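You operate a simulated robot arm through the tools that you are given. There is no shell and no other tool. Be economical: measure what you need, move in short steps, check, and stop when the job is done.

The job below is to be done with a simulated robot arm. You get a single attempt, and the scene is never put back.

JOB
Add two shots of blue paste to the cup, then shut it in the vacuum box and start the pump.
Fine: Bring the slide back out to lift the cup, and leave the shot dial and the other cups as they are.

Only the result counts: the job must be done as asked and must still hold three seconds after the hand-in. Knocking over, shifting, dropping, spilling or breaking anything else fails it.

ROBOT AND FRAMES
A 7-joint arm with a two-finger parallel gripper, fixed in place. Base frame: the origin is at the foot of the arm, x ahead of it, y to its left, z up; the work surface is at about z = 0. Units: m, degrees, N and s.
With the tool pointing down near the work surface it reaches from about 0.22 to 0.58 m from the base axis. Its first joint turns from -66.0 to 66.0 degrees. Payload 2.5 kg.
Tool frame: the origin (TCP) lies between the finger pads and is the grasp point; the fingertips stand 0.023 m ahead of it; z points along the fingers, y is the line along which they close. Largest opening 0.094 m; finger width 0.038, thickness 0.01; the body of the gripper, 0.054 by 0.096 m, starts 0.039 m behind the TCP.
Orientation is that of the tool frame in the base frame, as [roll, pitch, yaw] about the fixed x, y, z axes, in that order (R = Rz(yaw) Ry(pitch) Rx(roll)). With the fingers straight down and closing along the base's y, the tool's x points along the base's -x, its y along +y and its z along -z.

CONTROLS
- The arm moves only by the tool nudge_tool. Its argument "motion" is a list that holds one entry, the list of rows, each a list of 7 numbers: the shift along the tool's x, y, z in m, then the turn, a rotation vector about the tool's x, y, z in degrees, then the closure, from 0 (fully open) to 1 (shut). In form: [[[dx, dy, dz, wx, wy, wz, gripper], ...]]. A call has 1 to 12 rows; each row shifts and turns the commanded pose from where the row before left it, along the tool's axes as they then stand. A row lasts 0.2 s, in which the tool goes at most 0.05 m and 8.6 degrees; a call with a longer step from one row to the next is refused whole, and so is a gripper value outside its range. Where a pose cannot be reached the arm comes as near as it can. A force on the tool above 40 N (or 10 N above the force at the start of the call, whichever is more), or a blocked arm, ends the call early, and 0.2 s more pass. Each finger travels about 0.108 m/s and halts on what it meets, pressing with about 43 N; the grip force reading is that of the motor and also rises with nothing between the fingers. The clock runs only during rows and for 0.2 s after the last one: add rows that do not move to give the fingers time. The reply holds the time, the measured pose of the TCP, the force on the tool along the base axes, the opening and the grip force, in the units named above and with some noise, with the torque about the TCP (base axes, N m) and any sound that the robot's microphone picked up, and new pictures: "pictures" is both (left out), scene, wrist or none.
- Cameras (640 x 400 px; columns grow to the right, rows downward): "scene" is fixed at [0.1066, -0.3933, 0.5587]; the picture's right is [0.92, -0.38, 0.00], its down [-0.17, -0.41, -0.90] and it looks along [0.34, 0.83, -0.44] (base axes); focal length 360 px, centre (320, 200). "wrist" rides on the gripper at [0.086, 0.016, -0.074] in the tool frame; the picture's right is [-0.18, 0.98, 0.00], its down [-0.58, -0.11, -0.81] and it looks along [-0.79, -0.15, 0.59] (tool axes); focal length 243 px, centre (320, 200). There is no depth. A picture from a camera that has moved, and an enlarged one, comes with that camera's place and axes in the base frame and with its lens.
- enlarge(camera, box): a new picture of the part [left, top, right, bottom] of that camera's present view, enlarged. It takes no simulated time.
- close_job(): hands the job in; it is judged then, once.

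Work in short steps. Places have to be worked out from the pictures, the camera data and where the tool is seen: move nearer, look again, correct. Check each grasp and each placing, and mend what went wrong. You have 120 turns and 200 pictures in all, those below and enlarged ones among them. Open the gripper and draw the arm clear of the work before you hand the job in, unless the task says otherwise; then end with one line.

The tools are called after "Request:" as a command line: name --argument value ..., lists and objects as JSON in quotes. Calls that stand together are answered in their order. nudge_tool: Moves the arm, as the interface text tells. Its arguments: {"type":"object","properties":{"motion":{"type":"array"},"pictures":{"type":"string","enum":["both","scene","wrist","none"]}},"required":["motion"]} The other tools are called the same way: enlarge (camera, box) takes an enlarged picture of a part of a camera's view; close_job () hands the job in.

At the start:

```text
time: 0.0
tcp_pos: [0.2689, 0.2197, 0.3907]
orientation: [-179.9, 0.0, 179.9]
force: [-0.8, 0.6, -0.8]
torque: [0.02, 0.02, 0.03]
opening: 0.0942
grasp_force: 0.0
```

scene: 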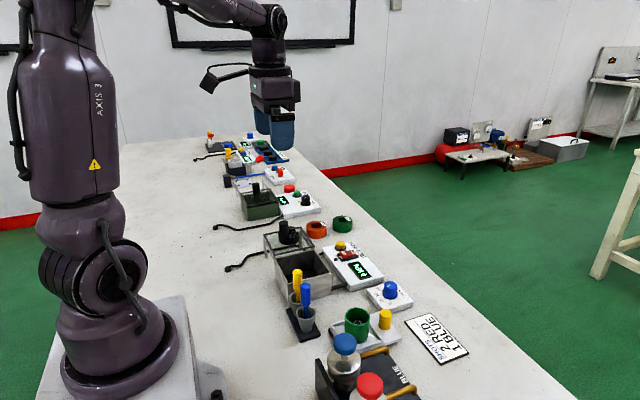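
wrist: 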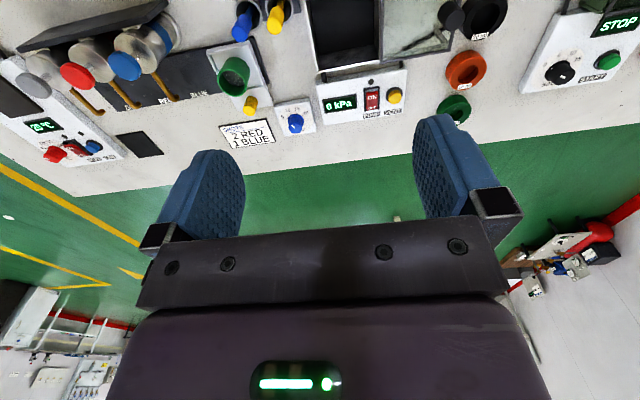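

I start by looking at the work area in detail.

Request:
enlarge --camera "scene" --box '[220, 200, 480, 400]'

Request:
enlarge --camera "wrist" --box '[0, 0, 320, 200]'

Request:
enlarge --camera "wrist" --box '[200, 0, 520, 150]'

Request:
enlarge --camera "scene" --box '[180, 120, 340, 240]'

```text
2.00 times, centred on (350, 300) of scene
camera zoom: at [0.1066, -0.3933, 0.5587], right [0.92, -0.38, 0.0], down [-0.17, -0.41, -0.9], along [0.34, 0.83, -0.44], focal length 720 px, centre (260, 0)
```

zoom: 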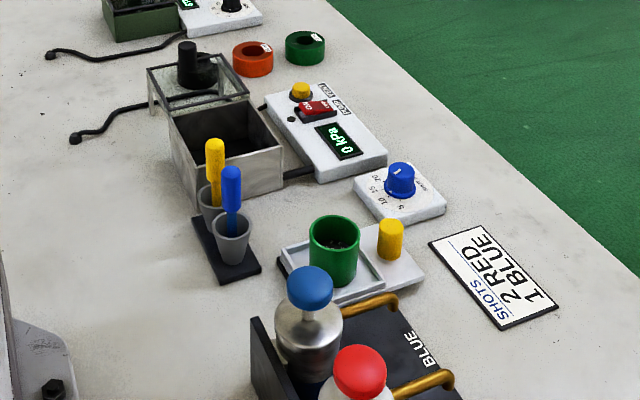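

```text
2.00 times, centred on (160, 100) of wrist
camera zoom: at [0.1814, 0.2352, 0.4653], right [0.18, 0.98, 0.0], down [0.58, -0.11, 0.81], along [0.79, -0.15, -0.59], focal length 485 px, centre (640, 400)
```

zoom: 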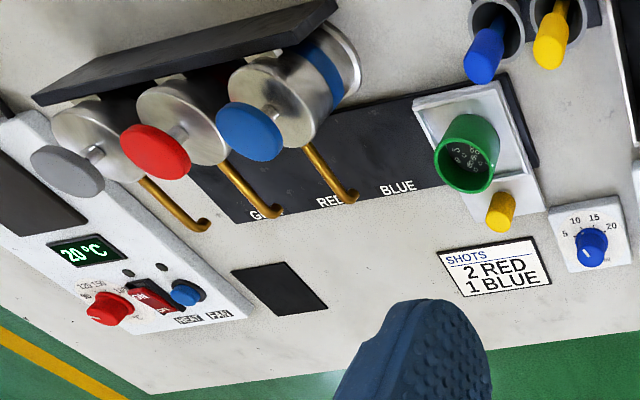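

```text
2.00 times, centred on (360, 75) of wrist
camera zoom: at [0.1814, 0.2352, 0.4653], right [0.18, 0.98, 0.0], down [0.58, -0.11, 0.81], along [0.79, -0.15, -0.59], focal length 485 px, centre (240, 450)
```

zoom: 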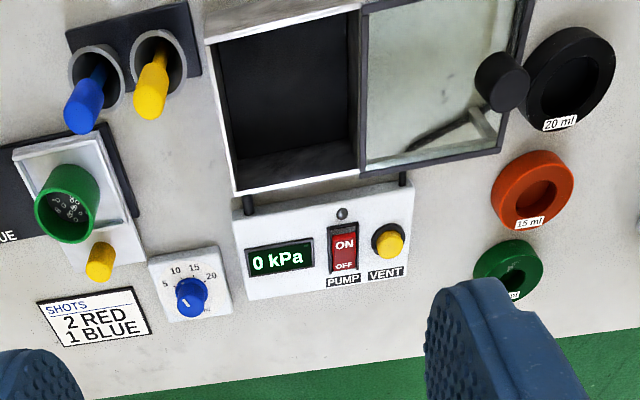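

```text
3.33 times, centred on (260, 180) of scene
camera zoom: at [0.1066, -0.3933, 0.5587], right [0.92, -0.38, 0.0], down [-0.17, -0.41, -0.9], along [0.34, 0.83, -0.44], focal length 1200 px, centre (520, 267)
```

zoom: 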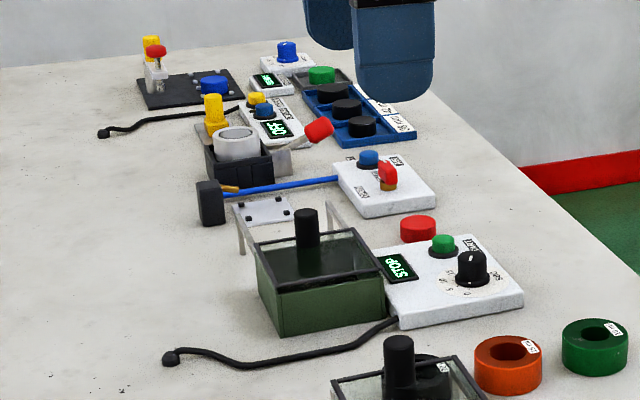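

The pictures show the green cup near (.363,.050) on a slide with a yellow knob. The blue pump is near (.287,-.050,.13), the vacuum box is centred near (.32,.243), and the lid sits on a rack to its left. I move nearer to look at the slide and pump.

Request:
nudge_tool --motion '[[[-0.005, -0.035, 0.03, 0, 0, 0, 0], [-0.005, -0.035, 0.03, 0, 0, 0, 0], [-0.01, -0.035, 0.03, 0, 0, 0, 0], [-0.01, -0.035, 0.03, 0, 0, 0, 0]]]' --pictures "both"

```text
time: 1.0
tcp_pos: [0.3009, 0.0751, 0.2693]
orientation: [180.0, 0.2, -179.9]
force: [0.3, 0.7, 0.6]
torque: [0.02, -0.02, 0.04]
opening: 0.0941
grasp_force: 0.1
camera wrist: at [0.2127, 0.0916, 0.3449], right [0.18, 0.98, 0.0], down [0.58, -0.11, 0.81], along [0.79, -0.15, -0.59], focal length 243 px, centre (320, 200)
```

scene: 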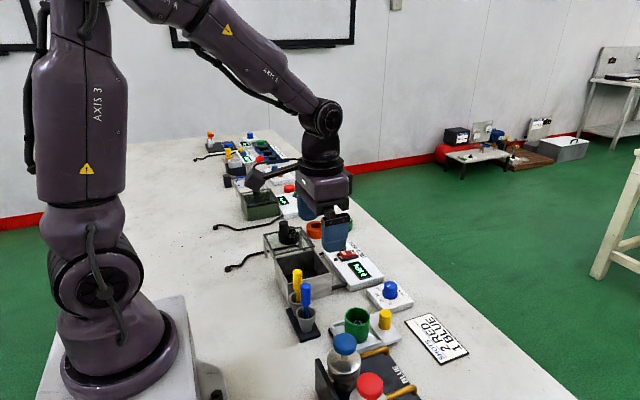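
wrist: 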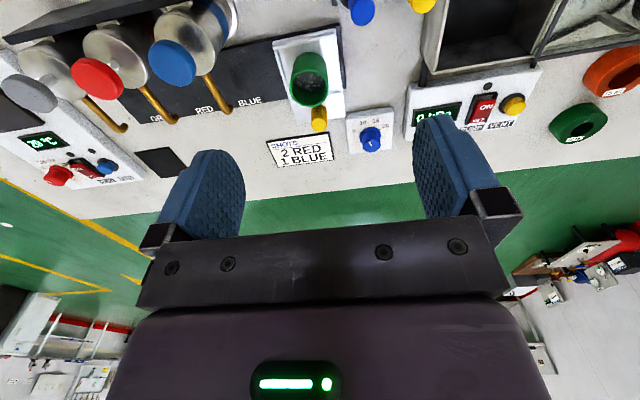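

The tool tracks commands well. I enlarge the slide, dispenser and vacuum box areas.

Request:
enlarge --camera "wrist" --box '[140, 0, 380, 150]'

Request:
enlarge --camera "scene" --box '[310, 300, 470, 400]'

Request:
enlarge --camera "scene" --box '[240, 210, 400, 310]'

```text
2.67 times, centred on (260, 75) of wrist
camera zoom: at [0.2127, 0.0916, 0.3449], right [0.18, 0.98, 0.0], down [0.58, -0.11, 0.81], along [0.79, -0.15, -0.59], focal length 647 px, centre (480, 533)
```

zoom: 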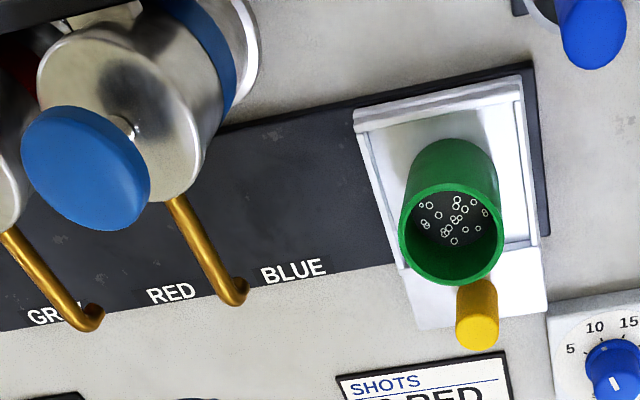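

```text
4.00 times, centred on (390, 350) of scene
camera zoom: at [0.1066, -0.3933, 0.5587], right [0.92, -0.38, 0.0], down [-0.17, -0.41, -0.9], along [0.34, 0.83, -0.44], focal length 1439 px, centre (40, -400)
```

zoom: 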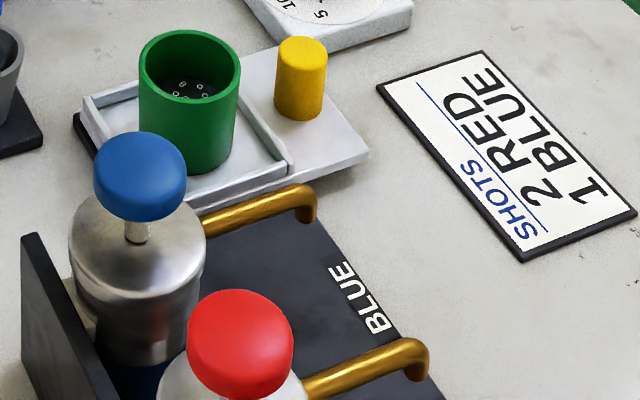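

```text
4.00 times, centred on (320, 260) of scene
camera zoom: at [0.1066, -0.3933, 0.5587], right [0.92, -0.38, 0.0], down [-0.17, -0.41, -0.9], along [0.34, 0.83, -0.44], focal length 1439 px, centre (320, -40)
```

zoom: 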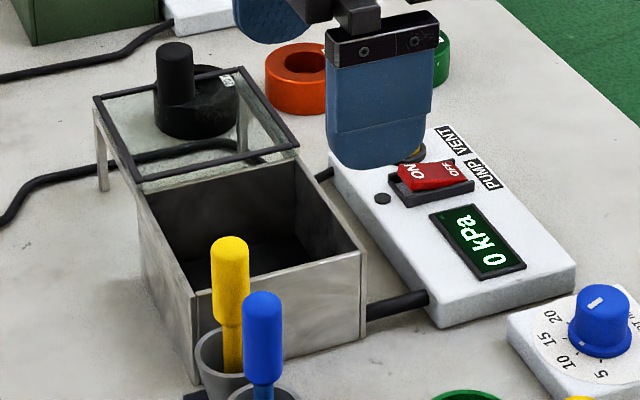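

The blue nozzle tip is near (.361,-.05,.082), the cup at (.360,.050) with its rim near .068, and the slide knob at (.4245,.050) with its top near .054. To keep the wrist camera off the nozzles, I turn the tool so the camera ends on the +x side.

Request:
nudge_tool --motion '[[[0, 0, 0, 0, 0, 8.5, 0], [0, 0, 0, 0, 0, 8.5, 0], [0, 0, 0, 0, 0, 8.5, 0], [0, 0, 0, 0, 0, 8.5, 0], [0, 0, 0, 0, 0, 8.5, 0], [0, 0, 0, 0, 0, 8.5, 0], [0, 0, 0, 0, 0, 8.5, 0], [0, 0, 0, 0, 0, 8.5, 0], [0, 0, 0, 0, 0, 8.5, 0], [0, 0, 0, 0, 0, 8.5, 0], [0, 0, 0, 0, 0, 5, 0]]]' --pictures "wrist"

```text
time: 3.4
tcp_pos: [0.2993, 0.0788, 0.2696]
orientation: [-180.0, 0.1, 89.9]
force: [0.5, 0.6, -0.6]
torque: [0.0, -0.02, -0.02]
opening: 0.0941
grasp_force: 0.2
camera wrist: at [0.3145, 0.1657, 0.3452], right [0.98, -0.19, 0.0], down [-0.11, -0.58, 0.81], along [-0.15, -0.79, -0.59], focal length 243 px, centre (320, 200)
```

wrist: 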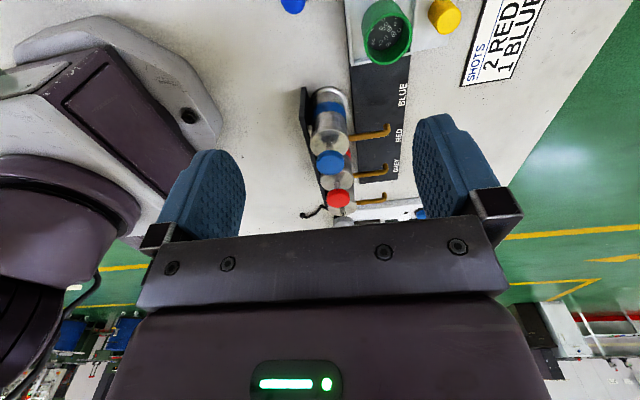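

Yaw 90 works, with the camera on the +y side. I continue to yaw 0.

Request:
nudge_tool --motion '[[[0, 0, 0, 0, 0, 8.5, 0], [0, 0, 0, 0, 0, 8.5, 0], [0, 0, 0, 0, 0, 8.5, 0], [0, 0, 0, 0, 0, 8.5, 0], [0, 0, 0, 0, 0, 8.5, 0], [0, 0, 0, 0, 0, 8.5, 0], [0, 0, 0, 0, 0, 8.5, 0], [0, 0, 0, 0, 0, 8.5, 0], [0, 0, 0, 0, 0, 8.5, 0], [0, 0, 0, 0, 0, 8.5, 0], [0, 0, 0, 0, 0, 5, 0]]]' --pictures "wrist"

```text
time: 5.8
tcp_pos: [0.3188, 0.0656, 0.2562]
orientation: [-179.8, -0.1, 0.0]
force: [-0.2, -0.6, 0.4]
torque: [-0.01, -0.05, 0.02]
opening: 0.0942
grasp_force: 0.2
out of reach, approached as far as the arm can: row 10, 11
camera wrist: at [0.4045, 0.0502, 0.331], right [-0.18, -0.98, 0.0], down [-0.58, 0.11, 0.81], along [-0.79, 0.15, -0.59], focal length 243 px, centre (320, 200)
```

wrist: 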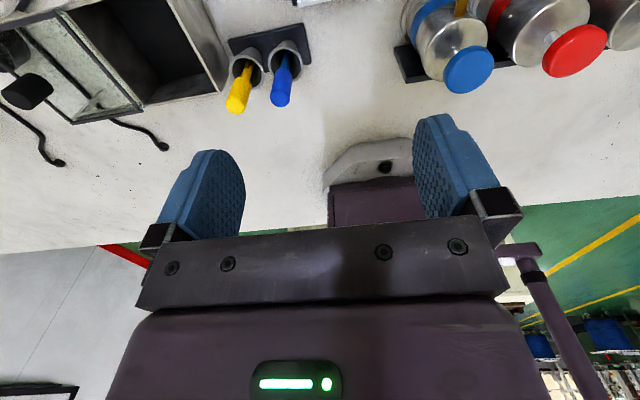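

Yaw 0 is just about at the limit here, and moving outward and right should relieve it. I move above the slide knob.

Request:
nudge_tool --motion '[[[0.035, 0.01, 0.0, 0, 0, 0, 0], [0.035, 0.01, 0.0, 0, 0, 0, 0], [0.035, 0.0, 0.02, 0, 0, 0, 0], [0.0, 0.0, 0.04, 0, 0, 0, 0]]]' --pictures "wrist"

```text
time: 6.8
tcp_pos: [0.4251, 0.0458, 0.1965]
orientation: [180.0, 0.0, 0.0]
force: [-0.3, -0.8, 0.3]
torque: [0.01, 0.02, 0.01]
opening: 0.0939
grasp_force: 0.1
camera wrist: at [0.5101, 0.031, 0.2713], right [-0.18, -0.98, 0.0], down [-0.58, 0.11, 0.81], along [-0.79, 0.15, -0.59], focal length 243 px, centre (320, 200)
```

wrist: 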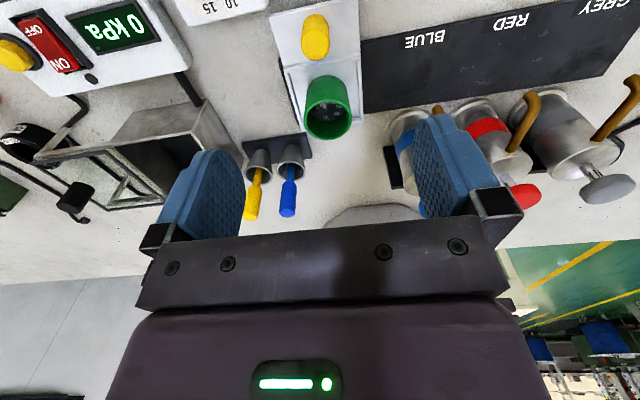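

The knob is at about (.426,.051). I half-close the fingers so they stay off the dial box, then descend over the knob.

Request:
nudge_tool --motion '[[[0.0, -0.005, 0.03, 0, 0, 0, 0.5], [0.0, 0.0, 0.03, 0, 0, 0, 0.5], [0.0, 0.0, 0.03, 0, 0, 0, 0.5], [0, 0, 0, 0, 0, 0, 0.5]]]' --pictures "both"

Request:
enlarge --camera "scene" --box '[310, 260, 470, 360]'

```text
time: 7.8
tcp_pos: [0.4249, 0.0493, 0.1068]
orientation: [-180.0, 0.0, 0.1]
force: [-0.7, 0.0, 0.3]
torque: [0.02, 0.01, 0.03]
opening: 0.047
grasp_force: 0.0
camera wrist: at [0.5086, 0.0341, 0.1815], right [-0.18, -0.98, 0.0], down [-0.58, 0.11, 0.81], along [-0.79, 0.15, -0.59], focal length 243 px, centre (320, 200)
```

scene: 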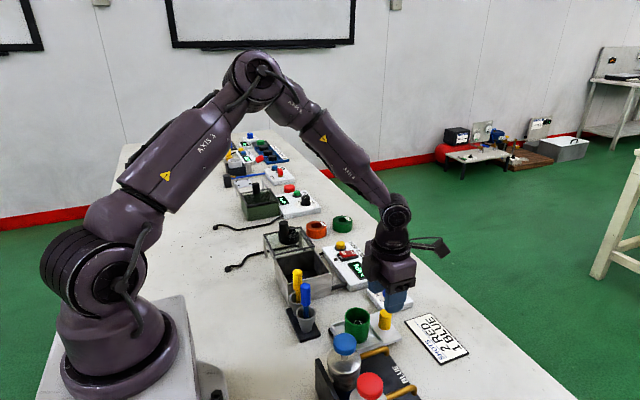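
wrist: 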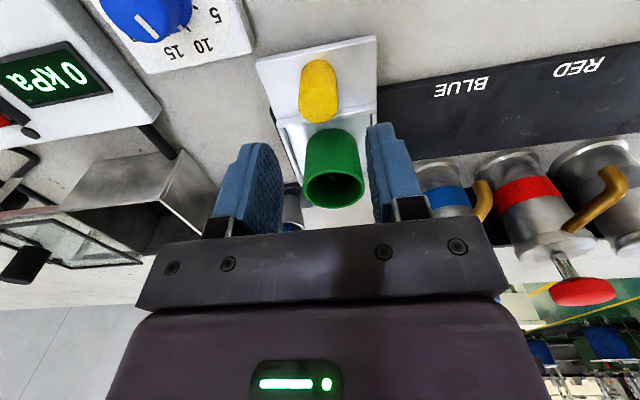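

```text
4.00 times, centred on (390, 310) of scene
camera zoom: at [0.1066, -0.3933, 0.5587], right [0.92, -0.38, 0.0], down [-0.17, -0.41, -0.9], along [0.34, 0.83, -0.44], focal length 1439 px, centre (40, -240)
```

zoom: 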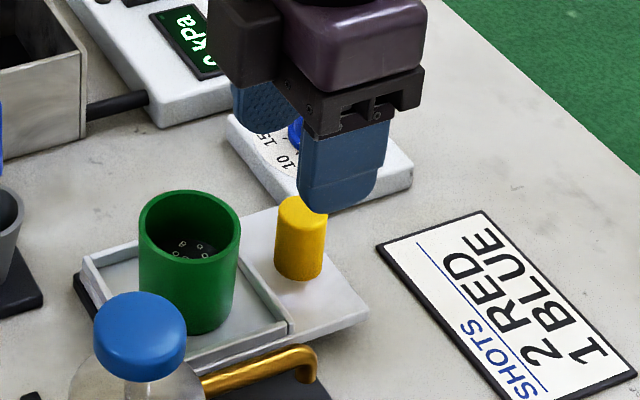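

The knob lies centred between the fingers and the dial box starts at x≥.45, so the way down is clear. I descend and grip.

Request:
nudge_tool --motion '[[[0.0, 0, 0.03, 0, 0, 0, 0.5], [0.0, 0.0, 0.03, 0, 0, 0, 0.5], [0, 0, 0, 0, 0, 0, 0.5], [0, 0, 0, 0, 0, 0, 0.75], [0, 0, 0, 0, 0, 0, 0.8], [0, 0, 0, 0, 0, 0, 0.8]]]' --pictures "both"

```text
time: 9.2
tcp_pos: [0.4248, 0.0499, 0.0466]
orientation: [179.8, 0.1, -0.1]
force: [5.6, -15.5, -10.8]
torque: [0.69, 0.06, -0.08]
opening: 0.0235
grasp_force: 45.5
camera wrist: at [0.5088, 0.0345, 0.121], right [-0.19, -0.98, 0.0], down [-0.58, 0.11, 0.81], along [-0.79, 0.15, -0.59], focal length 243 px, centre (320, 200)
```

scene: 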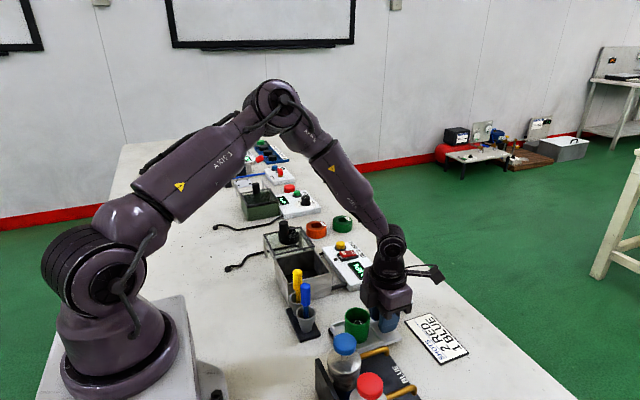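
wrist: 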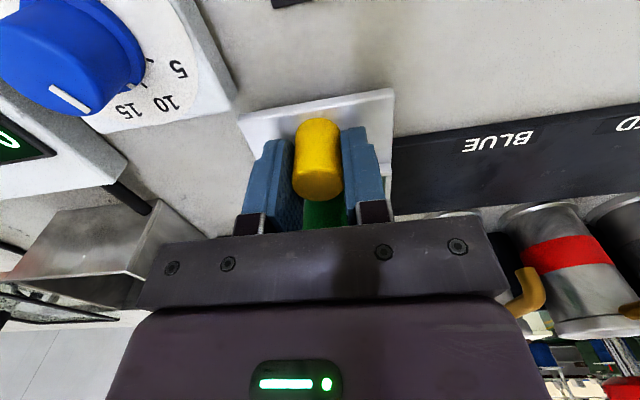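

The knob is gripped at 23.5 mm. I slide it toward -y in small steps.

Request:
nudge_tool --motion '[[[0, 0.01, 0, 0, 0, 0, 0.8], [0, 0.012, 0, 0, 0, 0, 0.8], [0, 0.012, 0, 0, 0, 0, 0.8], [0, 0.012, 0, 0, 0, 0, 0.8]]]' --pictures "scene"

Request:
enlarge --camera "scene" --box '[310, 290, 470, 390]'

```text
time: 10.2
tcp_pos: [0.4232, 0.0048, 0.0471]
orientation: [180.0, 0.1, 0.0]
force: [-8.6, 0.2, 13.7]
torque: [-0.4, -0.38, 0.12]
opening: 0.0236
grasp_force: 45.0
```

scene: 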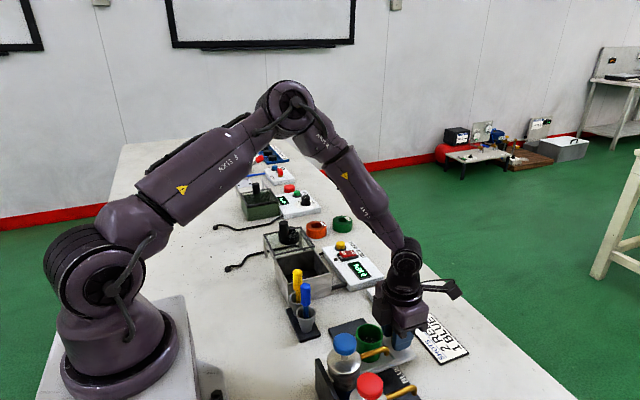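

```text
4.00 times, centred on (390, 340) of scene
camera zoom: at [0.1066, -0.3933, 0.5587], right [0.92, -0.38, 0.0], down [-0.17, -0.41, -0.9], along [0.34, 0.83, -0.44], focal length 1439 px, centre (40, -360)
```

zoom: 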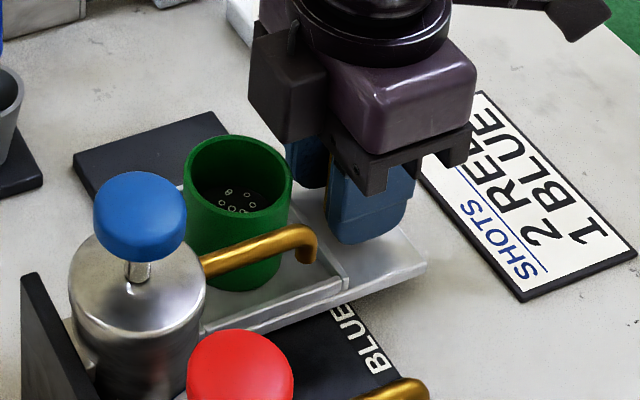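

The slide follows. I continue to y≈-.05, aiming for the blue nozzle.

Request:
nudge_tool --motion '[[[0.001, 0.012, 0, 0, 0, 0, 0.8], [0, 0.012, 0, 0, 0, 0, 0.8], [0, 0.012, 0, 0, 0, 0, 0.8], [0, 0.01, 0, 0, 0, 0, 0.8], [0, 0.007, 0, 0, 0, 0, 0.8]]]' --pictures "both"

Request:
enlarge --camera "scene" --box '[310, 300, 470, 400]'

```text
time: 11.4
tcp_pos: [0.4237, -0.0482, 0.0448]
orientation: [-180.0, 0.2, -0.1]
force: [-26.5, -1.3, 23.7]
torque: [-0.53, 0.24, -0.08]
opening: 0.0238
grasp_force: 44.6
camera wrist: at [0.5097, -0.0648, 0.12], right [-0.19, -0.98, 0.0], down [-0.58, 0.11, 0.81], along [-0.79, 0.15, -0.59], focal length 243 px, centre (320, 200)
```

scene: 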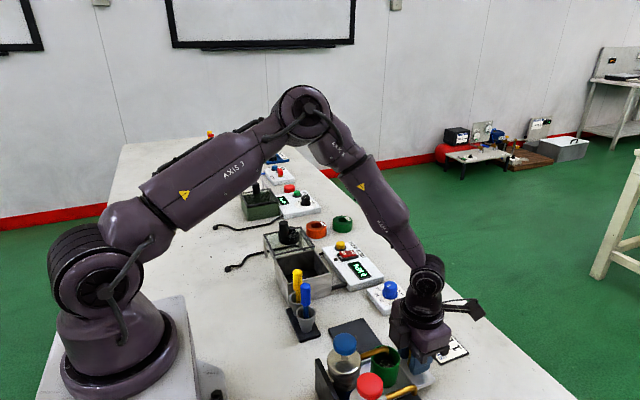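
wrist: 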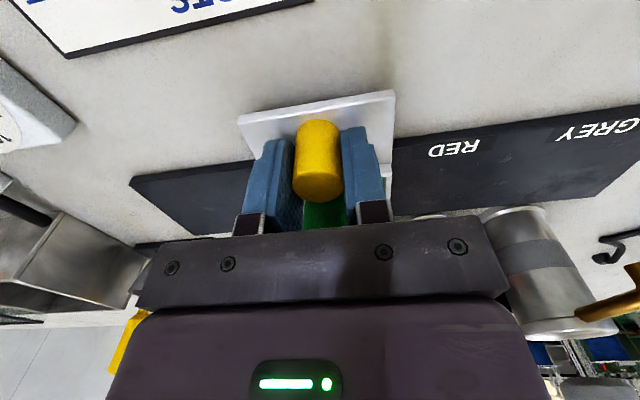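

```text
4.00 times, centred on (390, 350) of scene
camera zoom: at [0.1065, -0.3933, 0.5587], right [0.92, -0.38, 0.0], down [-0.17, -0.41, -0.9], along [0.34, 0.83, -0.44], focal length 1439 px, centre (40, -400)
```

zoom: 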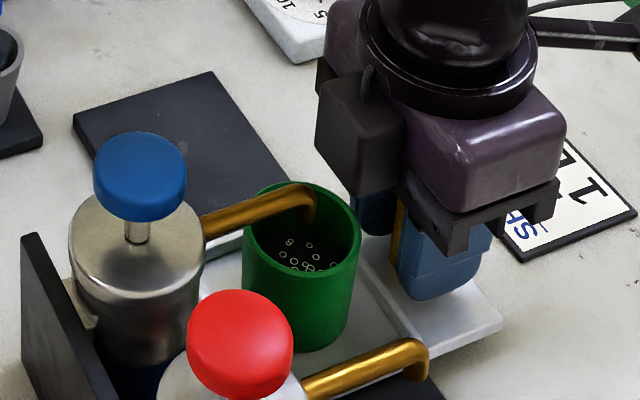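

The cup is under the blue nozzle. I release the knob and rise.

Request:
nudge_tool --motion '[[[-0.001, 0, 0, 0, 0, 0, 0.7], [0, 0, 0, 0, 0, 0, 0.6], [0, 0, 0, 0, 0, 0, 0.5], [0, 0, -0.03, 0, 0, 0, 0.5], [0, 0, -0.04, 0, 0, 0, 0.5], [0, 0, -0.04, 0, 0, 0, 0.5], [0, 0, -0.03, 0, 0, 0, 0.5]]]' --pictures "both"

Request:
enlarge --camera "scene" --box '[310, 300, 470, 400]'

```text
time: 13.0
tcp_pos: [0.4237, -0.0477, 0.1871]
orientation: [-179.9, 0.1, 0.1]
force: [-0.6, -0.2, 0.5]
torque: [0.01, -0.02, 0.03]
opening: 0.0472
grasp_force: 0.1
camera wrist: at [0.508, -0.0645, 0.2613], right [-0.18, -0.98, 0.0], down [-0.58, 0.11, 0.81], along [-0.79, 0.15, -0.59], focal length 243 px, centre (320, 200)
```

scene: 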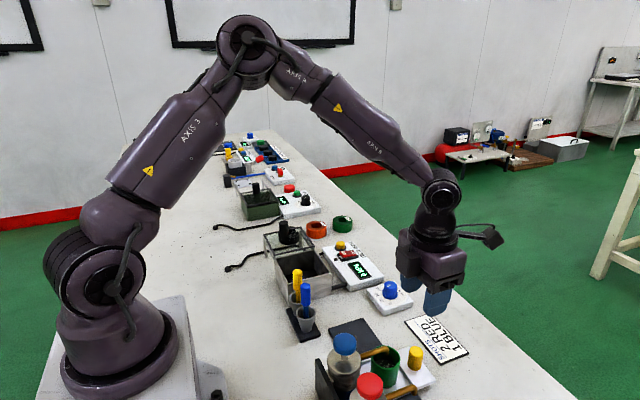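
wrist: 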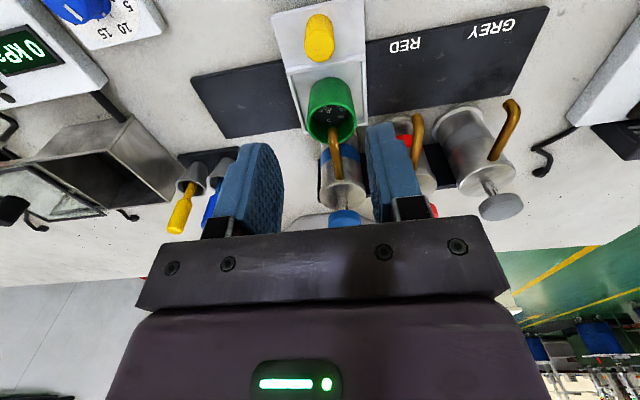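

```text
4.00 times, centred on (390, 350) of scene
camera zoom: at [0.1066, -0.3933, 0.5587], right [0.92, -0.38, 0.0], down [-0.17, -0.41, -0.9], along [0.34, 0.83, -0.44], focal length 1439 px, centre (40, -400)
```

zoom: 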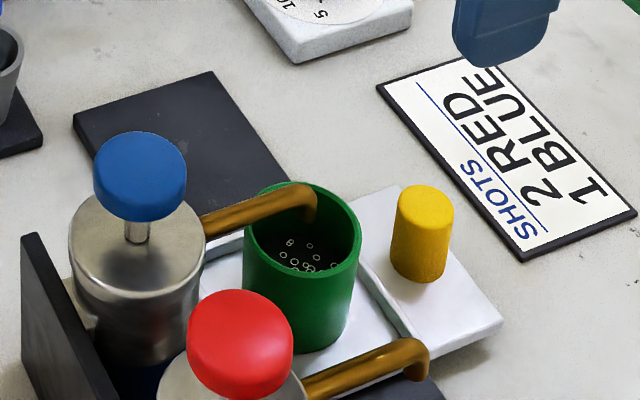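

The cup rim encloses the nozzle tip. Now I close the fingers and go above the blue pump head.

Request:
nudge_tool --motion '[[[0, 0.0, -0.035, 0, 0, 0, 0.8], [-0.045, 0.001, 0, 0, 0, 0, 1], [-0.045, 0.001, 0, 0, 0, 0, 1], [-0.047, 0, 0, 0, 0, 0, 1], [0, 0, 0, 0, 0, 0, 1]]]' --pictures "both"

Request:
enlarge --camera "scene" --box '[310, 260, 470, 360]'

```text
time: 14.2
tcp_pos: [0.2858, -0.0506, 0.2223]
orientation: [180.0, -0.1, 0.0]
force: [0.6, -0.1, 0.9]
torque: [-0.01, 0.0, 0.01]
opening: 0.0001
grasp_force: 42.1
camera wrist: at [0.3707, -0.0659, 0.2967], right [-0.18, -0.98, 0.0], down [-0.58, 0.11, 0.81], along [-0.79, 0.15, -0.59], focal length 243 px, centre (320, 200)
```

scene: 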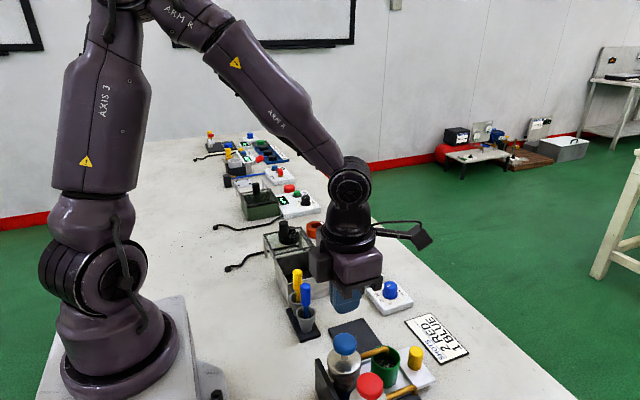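
wrist: 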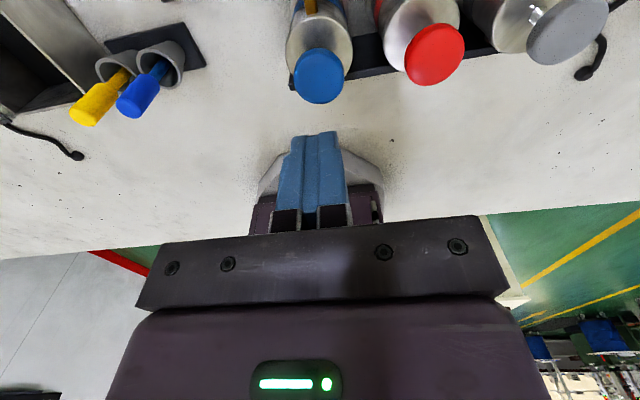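

```text
4.00 times, centred on (390, 310) of scene
camera zoom: at [0.1066, -0.3933, 0.5587], right [0.92, -0.38, 0.0], down [-0.17, -0.41, -0.9], along [0.34, 0.83, -0.44], focal length 1439 px, centre (40, -240)
```

zoom: 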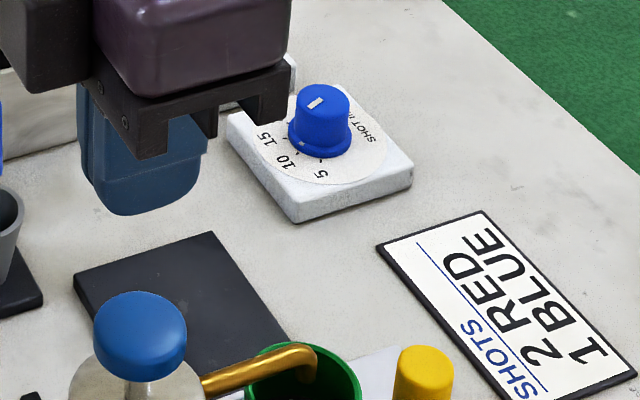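

The head centre is at about (.289,-.050) with its top near z .135. I descend to just above it.

Request:
nudge_tool --motion '[[[0.003, 0, 0.03, 0, 0, 0, 1], [0, 0, 0.02, 0, 0, 0, 1], [0, 0, 0, 0, 0, 0, 1]]]' --pictures "both"

Request:
enlarge --camera "scene" --box '[310, 300, 470, 400]'

```text
time: 15.0
tcp_pos: [0.2902, -0.0519, 0.171]
orientation: [-180.0, 0.0, 0.2]
force: [-0.2, -0.1, 0.6]
torque: [-0.02, -0.02, 0.0]
opening: 0.0
grasp_force: 42.3
camera wrist: at [0.3747, -0.0667, 0.2458], right [-0.18, -0.98, 0.0], down [-0.58, 0.11, 0.81], along [-0.79, 0.15, -0.59], focal length 243 px, centre (320, 200)
```

scene: 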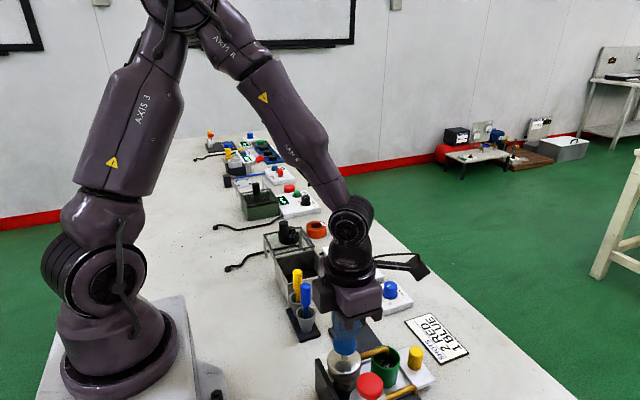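
wrist: 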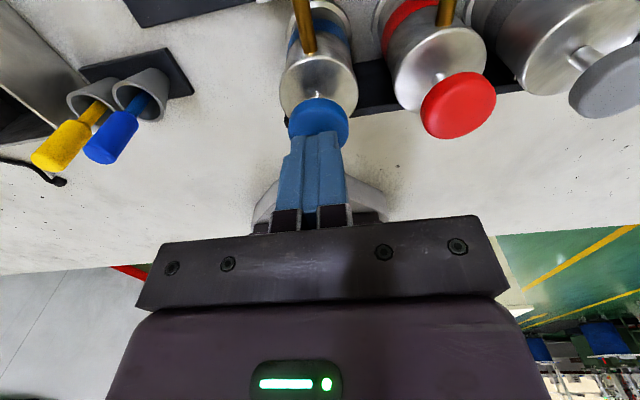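

```text
4.00 times, centred on (390, 350) of scene
camera zoom: at [0.1066, -0.3933, 0.5587], right [0.92, -0.38, 0.0], down [-0.17, -0.41, -0.9], along [0.34, 0.83, -0.44], focal length 1439 px, centre (40, -400)
```

zoom: 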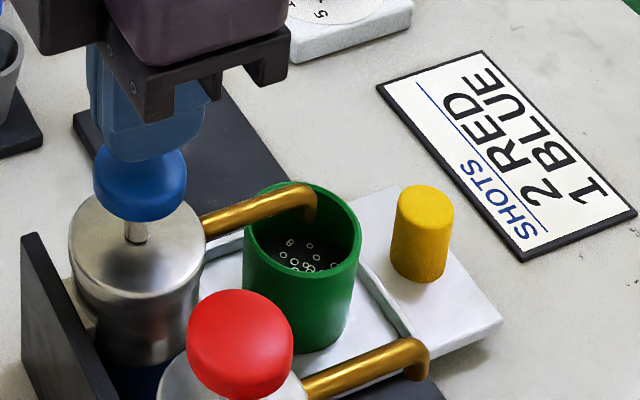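

The fingers are over the head. I press carefully while watching force and sound.

Request:
nudge_tool --motion '[[[0, 0, 0.004, 0, 0, 0, 1], [0, 0, 0.004, 0, 0, 0, 1], [0, 0, 0.004, 0, 0, 0, 1], [0, 0, 0.003, 0, 0, 0, 1]]]' --pictures "none"

```text
time: 16.0
tcp_pos: [0.2899, -0.0512, 0.1567]
orientation: [-180.0, 0.0, 0.0]
force: [-0.9, -0.5, 2.3]
torque: [0.01, 0.02, 0.02]
opening: 0.0
grasp_force: 43.1
```

A light contact shows at TCP z .157. I press further.

Request:
nudge_tool --motion '[[[0, 0, 0.003, 0, 0, 0, 1], [0, 0, 0.003, 0, 0, 0, 1], [0, 0, 0.002, 0, 0, 0, 1]]]' --pictures "scene"

Request:
enlarge --camera "scene" --box '[310, 300, 470, 400]'

```text
time: 16.8
tcp_pos: [0.2903, -0.0509, 0.1472]
orientation: [-179.9, 0.0, 0.0]
force: [-1.5, 3.5, 5.1]
torque: [0.03, -0.06, 0.01]
opening: 0.0
grasp_force: 42.2
```

scene: 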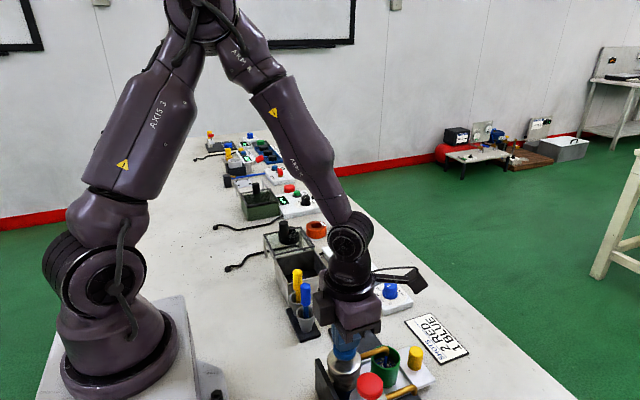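

```text
4.00 times, centred on (390, 350) of scene
camera zoom: at [0.1066, -0.3933, 0.5587], right [0.92, -0.38, 0.0], down [-0.17, -0.41, -0.9], along [0.34, 0.83, -0.44], focal length 1439 px, centre (40, -400)
```

zoom: 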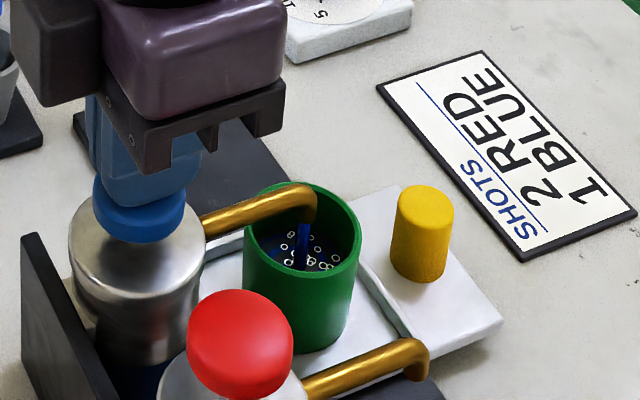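

Blue paste is flowing into the cup. I hold still to let this shot finish.

Request:
nudge_tool --motion '[[[0, 0, 0, 0, 0, 0, 1], [0, 0, 0, 0, 0, 0, 1], [0, 0, 0, 0, 0, 0, 1], [0, 0, 0, 0, 0, 0, 1]]]' --pictures "scene"

Request:
enlarge --camera "scene" --box '[330, 320, 430, 380]'

```text
time: 17.8
tcp_pos: [0.2909, -0.0514, 0.1479]
orientation: [180.0, 0.0, 0.0]
force: [-2.7, 1.2, 5.3]
torque: [0.04, 0.03, -0.04]
opening: 0.0
grasp_force: 42.8
```

scene: 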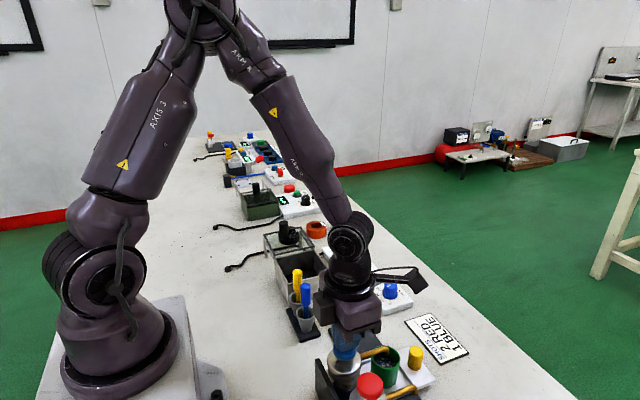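

```text
6.40 times, centred on (380, 350) of scene
camera zoom: at [0.1066, -0.3933, 0.5587], right [0.92, -0.38, 0.0], down [-0.17, -0.41, -0.9], along [0.34, 0.83, -0.44], focal length 2303 px, centre (-64, -760)
```

zoom: 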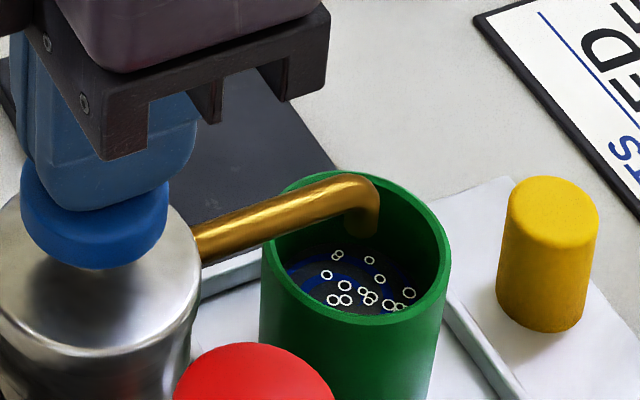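

The flow stopped when I stopped and force is only 5 N, so the stroke may not be at its end. I press on gently to the stop and watch.

Request:
nudge_tool --motion '[[[0, 0, 0.002, 0, 0, 0, 1], [0, 0, 0.002, 0, 0, 0, 1]]]' --pictures "scene"

Request:
enlarge --camera "scene" --box '[330, 320, 430, 380]'

```text
time: 18.4
tcp_pos: [0.2904, -0.0512, 0.1446]
orientation: [180.0, 0.0, 0.2]
force: [-0.6, 1.8, 7.0]
torque: [-0.01, 0.07, 0.07]
opening: 0.0
grasp_force: 42.1
```

scene: 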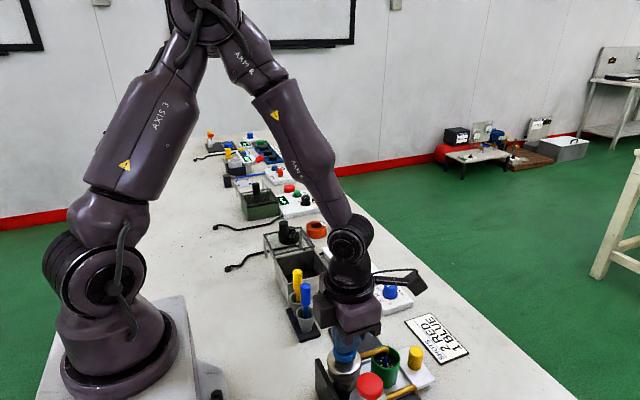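

```text
6.40 times, centred on (380, 350) of scene
camera zoom: at [0.1066, -0.3933, 0.5587], right [0.92, -0.38, 0.0], down [-0.17, -0.41, -0.9], along [0.34, 0.83, -0.44], focal length 2303 px, centre (-64, -760)
```

zoom: 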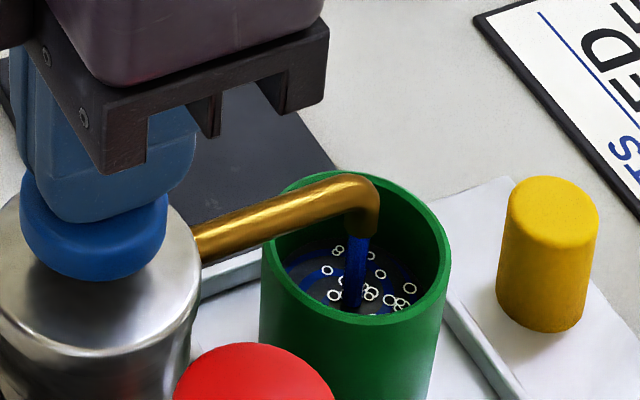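

More flows as I press, so output follows the stroke. I continue to the end of travel.

Request:
nudge_tool --motion '[[[0, 0, 0.002, 0, 0, 0, 1], [0, 0, 0.002, 0, 0, 0, 1], [0, 0, 0.002, 0, 0, 0, 1]]]' --pictures "scene"

Request:
enlarge --camera "scene" --box '[330, 320, 430, 380]'

```text
time: 19.2
tcp_pos: [0.2889, -0.0515, 0.1404]
orientation: [-179.8, -0.1, 0.0]
force: [-7.6, 0.6, 23.7]
torque: [0.01, 0.29, -0.03]
opening: 0.0
grasp_force: 42.5
stopped in row 3: the force on the tool passed its limit at 44 N (the readings are from after the stop); the commanded pose is now the measured one
```

scene: 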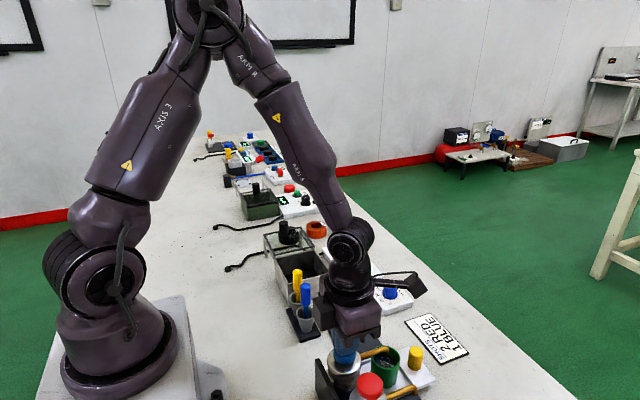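

```text
6.40 times, centred on (380, 350) of scene
camera zoom: at [0.1066, -0.3933, 0.5587], right [0.92, -0.38, 0.0], down [-0.17, -0.41, -0.9], along [0.34, 0.83, -0.44], focal length 2303 px, centre (-64, -760)
```

zoom: 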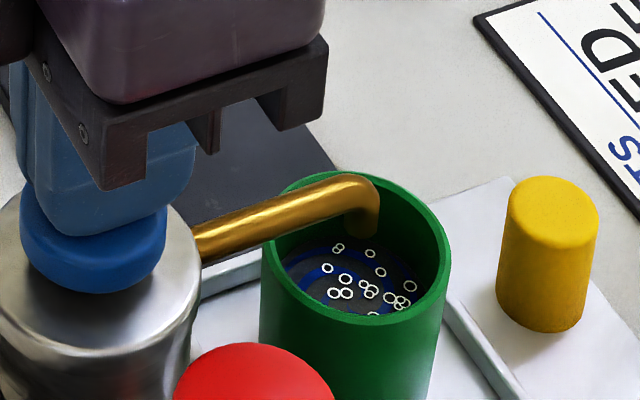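

The stroke bottomed at TCP z .140, which completes one full shot. I lift fully so the pump refills.

Request:
nudge_tool --motion '[[[0, 0, -0.01, 0, 0, 0, 1], [0, 0, -0.01, 0, 0, 0, 1], [0, 0, -0.012, 0, 0, 0, 1], [0, 0, 0, 0, 0, 0, 1], [0, 0, 0, 0, 0, 0, 1]]]' --pictures "scene"

Request:
enlarge --camera "scene" --box '[330, 320, 430, 380]'

```text
time: 20.4
tcp_pos: [0.2902, -0.0503, 0.171]
orientation: [-179.9, 0.0, 0.1]
force: [-0.4, 0.4, 0.3]
torque: [-0.03, -0.02, -0.01]
opening: 0.0001
grasp_force: 42.4
```

scene: 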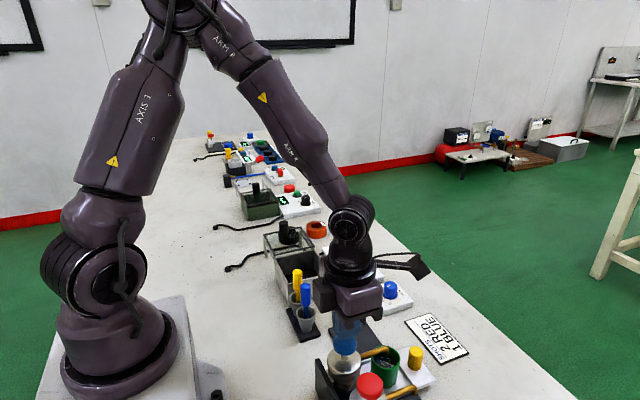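

```text
6.40 times, centred on (380, 350) of scene
camera zoom: at [0.1066, -0.3933, 0.5587], right [0.92, -0.38, 0.0], down [-0.17, -0.41, -0.9], along [0.34, 0.83, -0.44], focal length 2303 px, centre (-64, -760)
```

zoom: 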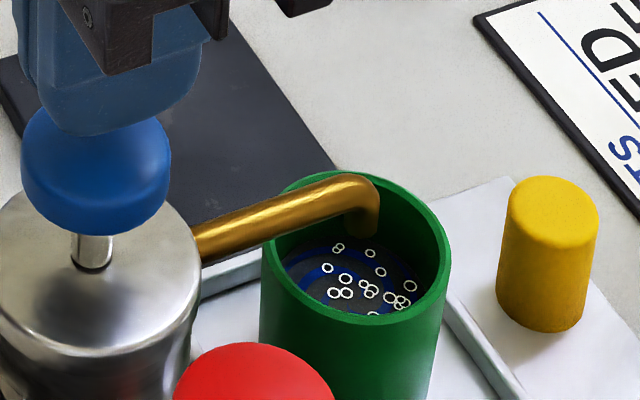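

The head is fully up again. Now the second full stroke.

Request:
nudge_tool --motion '[[[0, 0, 0.008, 0, 0, 0, 1], [0, 0, 0.005, 0, 0, 0, 1], [0, 0, 0.005, 0, 0, 0, 1], [0, 0, 0.004, 0, 0, 0, 1], [0, 0, 0.004, 0, 0, 0, 1], [0, 0, 0.003, 0, 0, 0, 1], [0, 0, 0.002, 0, 0, 0, 1], [0, 0, 0.002, 0, 0, 0, 1]]]' --pictures "scene"

Request:
enlarge --camera "scene" --box '[330, 320, 430, 380]'

```text
time: 22.3
tcp_pos: [0.2897, -0.0528, 0.1402]
orientation: [-179.7, -0.2, -0.1]
force: [-7.8, 0.3, 24.2]
torque: [0.03, 0.45, 0.02]
opening: 0.0
grasp_force: 41.7
stopped in row 8: the force on the tool passed its limit at 44 N (the readings are from after the stop); the commanded pose is now the measured one
```

scene: 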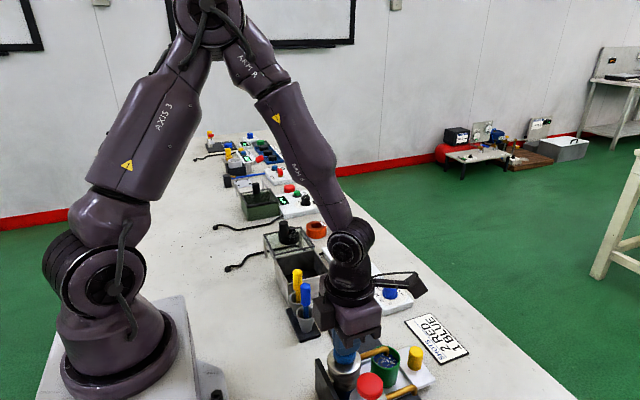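

```text
6.40 times, centred on (380, 350) of scene
camera zoom: at [0.1066, -0.3933, 0.5587], right [0.92, -0.38, 0.0], down [-0.17, -0.41, -0.9], along [0.34, 0.83, -0.44], focal length 2303 px, centre (-64, -760)
```

zoom: 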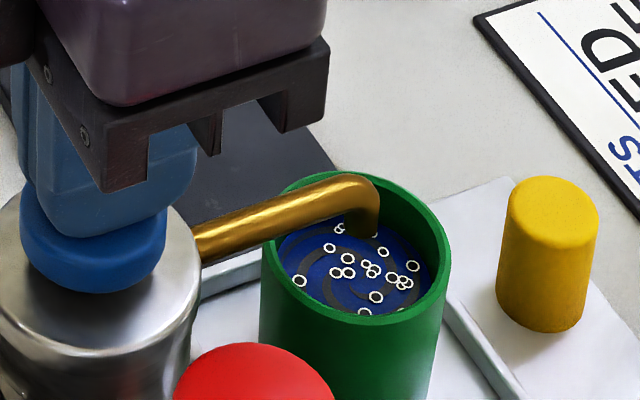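

The second full shot is in and the blue level rose with no spill. I lift, open partly, and return above the slide knob.

Request:
nudge_tool --motion '[[[0, 0, -0.015, 0, 0, 0, 1], [0, -0.002, -0.03, 0, 0, 0, 1], [0.045, -0.001, 0, 0, 0, 0, 0.8], [0.045, -0.001, 0, 0, 0, 0, 0.5], [0.045, 0, 0, 0, 0, 0, 0.5], [0, 0, 0.04, 0, 0, 0, 0.5], [0, 0, 0, 0, 0, 0, 0.5]]]' --pictures "both"

Request:
enlarge --camera "scene" --box '[330, 320, 430, 380]'

```text
time: 23.9
tcp_pos: [0.4251, -0.0482, 0.1436]
orientation: [-179.8, -0.1, -0.2]
force: [-0.5, -0.1, -0.2]
torque: [-0.01, 0.0, 0.0]
opening: 0.047
grasp_force: 0.1
camera wrist: at [0.5103, -0.0635, 0.219], right [-0.19, -0.98, 0.0], down [-0.58, 0.11, 0.81], along [-0.79, 0.15, -0.59], focal length 243 px, centre (320, 200)
```

scene: 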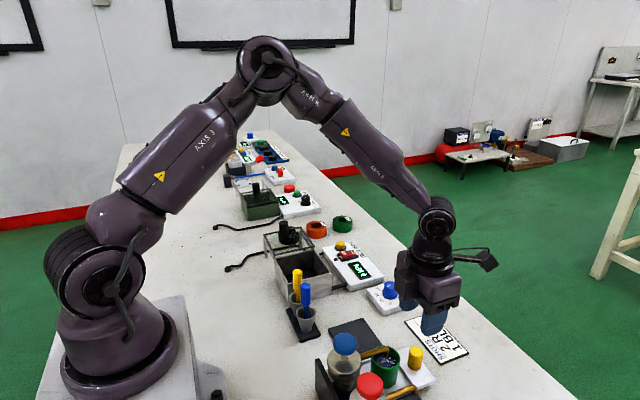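
wrist: 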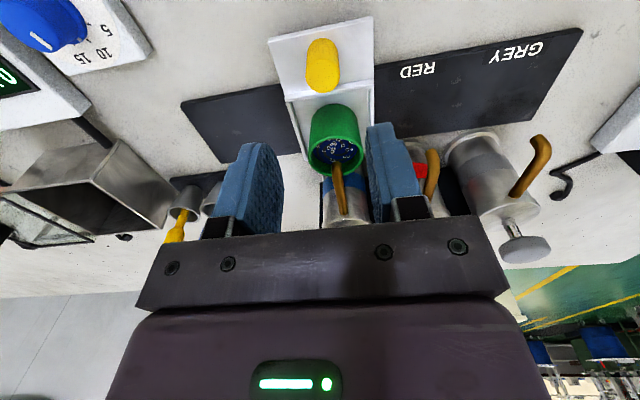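

```text
6.40 times, centred on (380, 350) of scene
camera zoom: at [0.1066, -0.3933, 0.5587], right [0.92, -0.38, 0.0], down [-0.17, -0.41, -0.9], along [0.34, 0.83, -0.44], focal length 2303 px, centre (-64, -760)
```

zoom: 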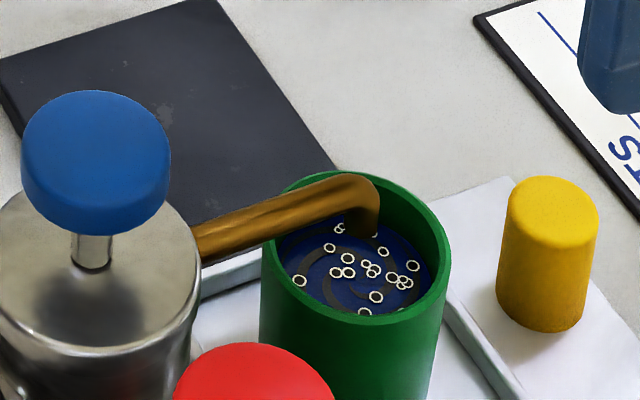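

The knob is centred between the fingers at y≈-.049. I descend and grip.

Request:
nudge_tool --motion '[[[-0.001, 0, 0.035, 0, 0, 0, 0.5], [0, 0, 0.035, 0, 0, 0, 0.5], [0, 0, 0.026, 0, 0, 0, 0.5], [0, 0, 0, 0, 0, 0, 0.65], [0, 0, 0, 0, 0, 0, 0.8], [0, 0, 0, 0, 0, 0, 0.8]]]' --pictures "none"

```text
time: 25.3
tcp_pos: [0.4236, -0.0472, 0.0496]
orientation: [-179.9, -0.2, -0.1]
force: [2.5, -2.9, -7.7]
torque: [-0.88, -0.38, -0.16]
opening: 0.0239
grasp_force: 45.0
```

The knob is held. I slide back out slowly to the original place at y≈.050.

Request:
nudge_tool --motion '[[[0, -0.007, 0, 0, 0, 0, 0.8], [0, -0.01, 0, 0, 0, 0, 0.8], [0, -0.01, 0, 0, 0, 0, 0.8], [0, -0.01, 0, 0, 0, 0, 0.8], [0, -0.01, 0, 0, 0, 0, 0.8], [0, -0.01, 0, 0, 0, 0, 0.8], [0, -0.01, 0, 0, 0, 0, 0.8], [0, -0.01, 0, 0, 0, 0, 0.8], [0, -0.01, 0, 0, 0, 0, 0.8], [0, -0.007, 0, 0, 0, 0, 0.8], [0, -0.003, 0, 0, 0, 0, 0.8]]]' --pictures "both"

Request:
enlarge --camera "scene" --box '[310, 290, 470, 390]'

```text
time: 27.7
tcp_pos: [0.4245, 0.0508, 0.0494]
orientation: [-179.9, -0.1, 0.0]
force: [9.0, -0.4, 0.0]
torque: [-0.39, 0.4, -0.01]
opening: 0.0239
grasp_force: 45.2
camera wrist: at [0.5095, 0.0338, 0.125], right [-0.18, -0.98, 0.0], down [-0.58, 0.11, 0.8], along [-0.79, 0.15, -0.59], focal length 243 px, centre (320, 200)
```

scene: 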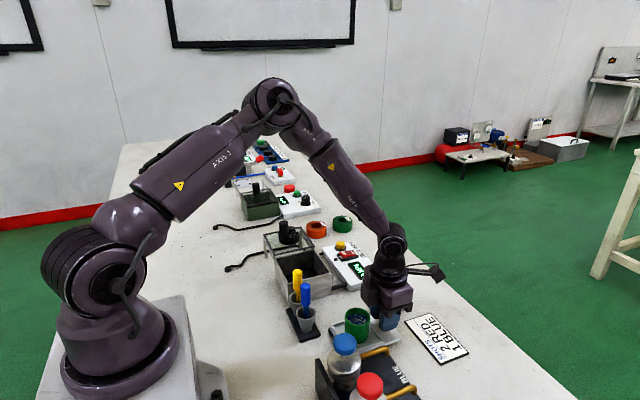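
wrist: 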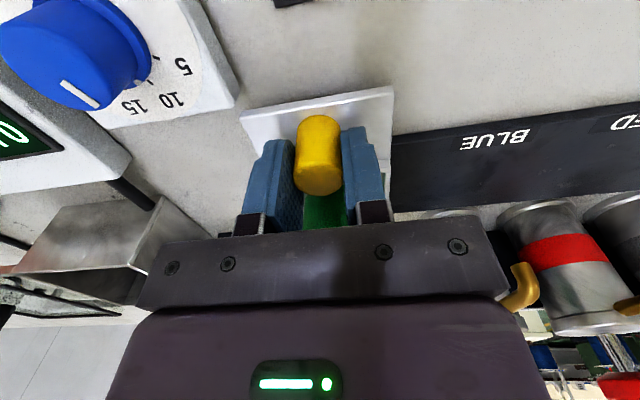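

```text
4.00 times, centred on (390, 340) of scene
camera zoom: at [0.1066, -0.3933, 0.5587], right [0.92, -0.38, 0.0], down [-0.17, -0.41, -0.9], along [0.34, 0.83, -0.44], focal length 1439 px, centre (40, -360)
```

zoom: 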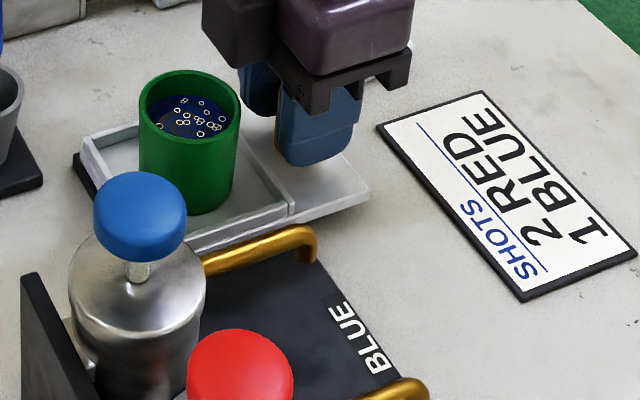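

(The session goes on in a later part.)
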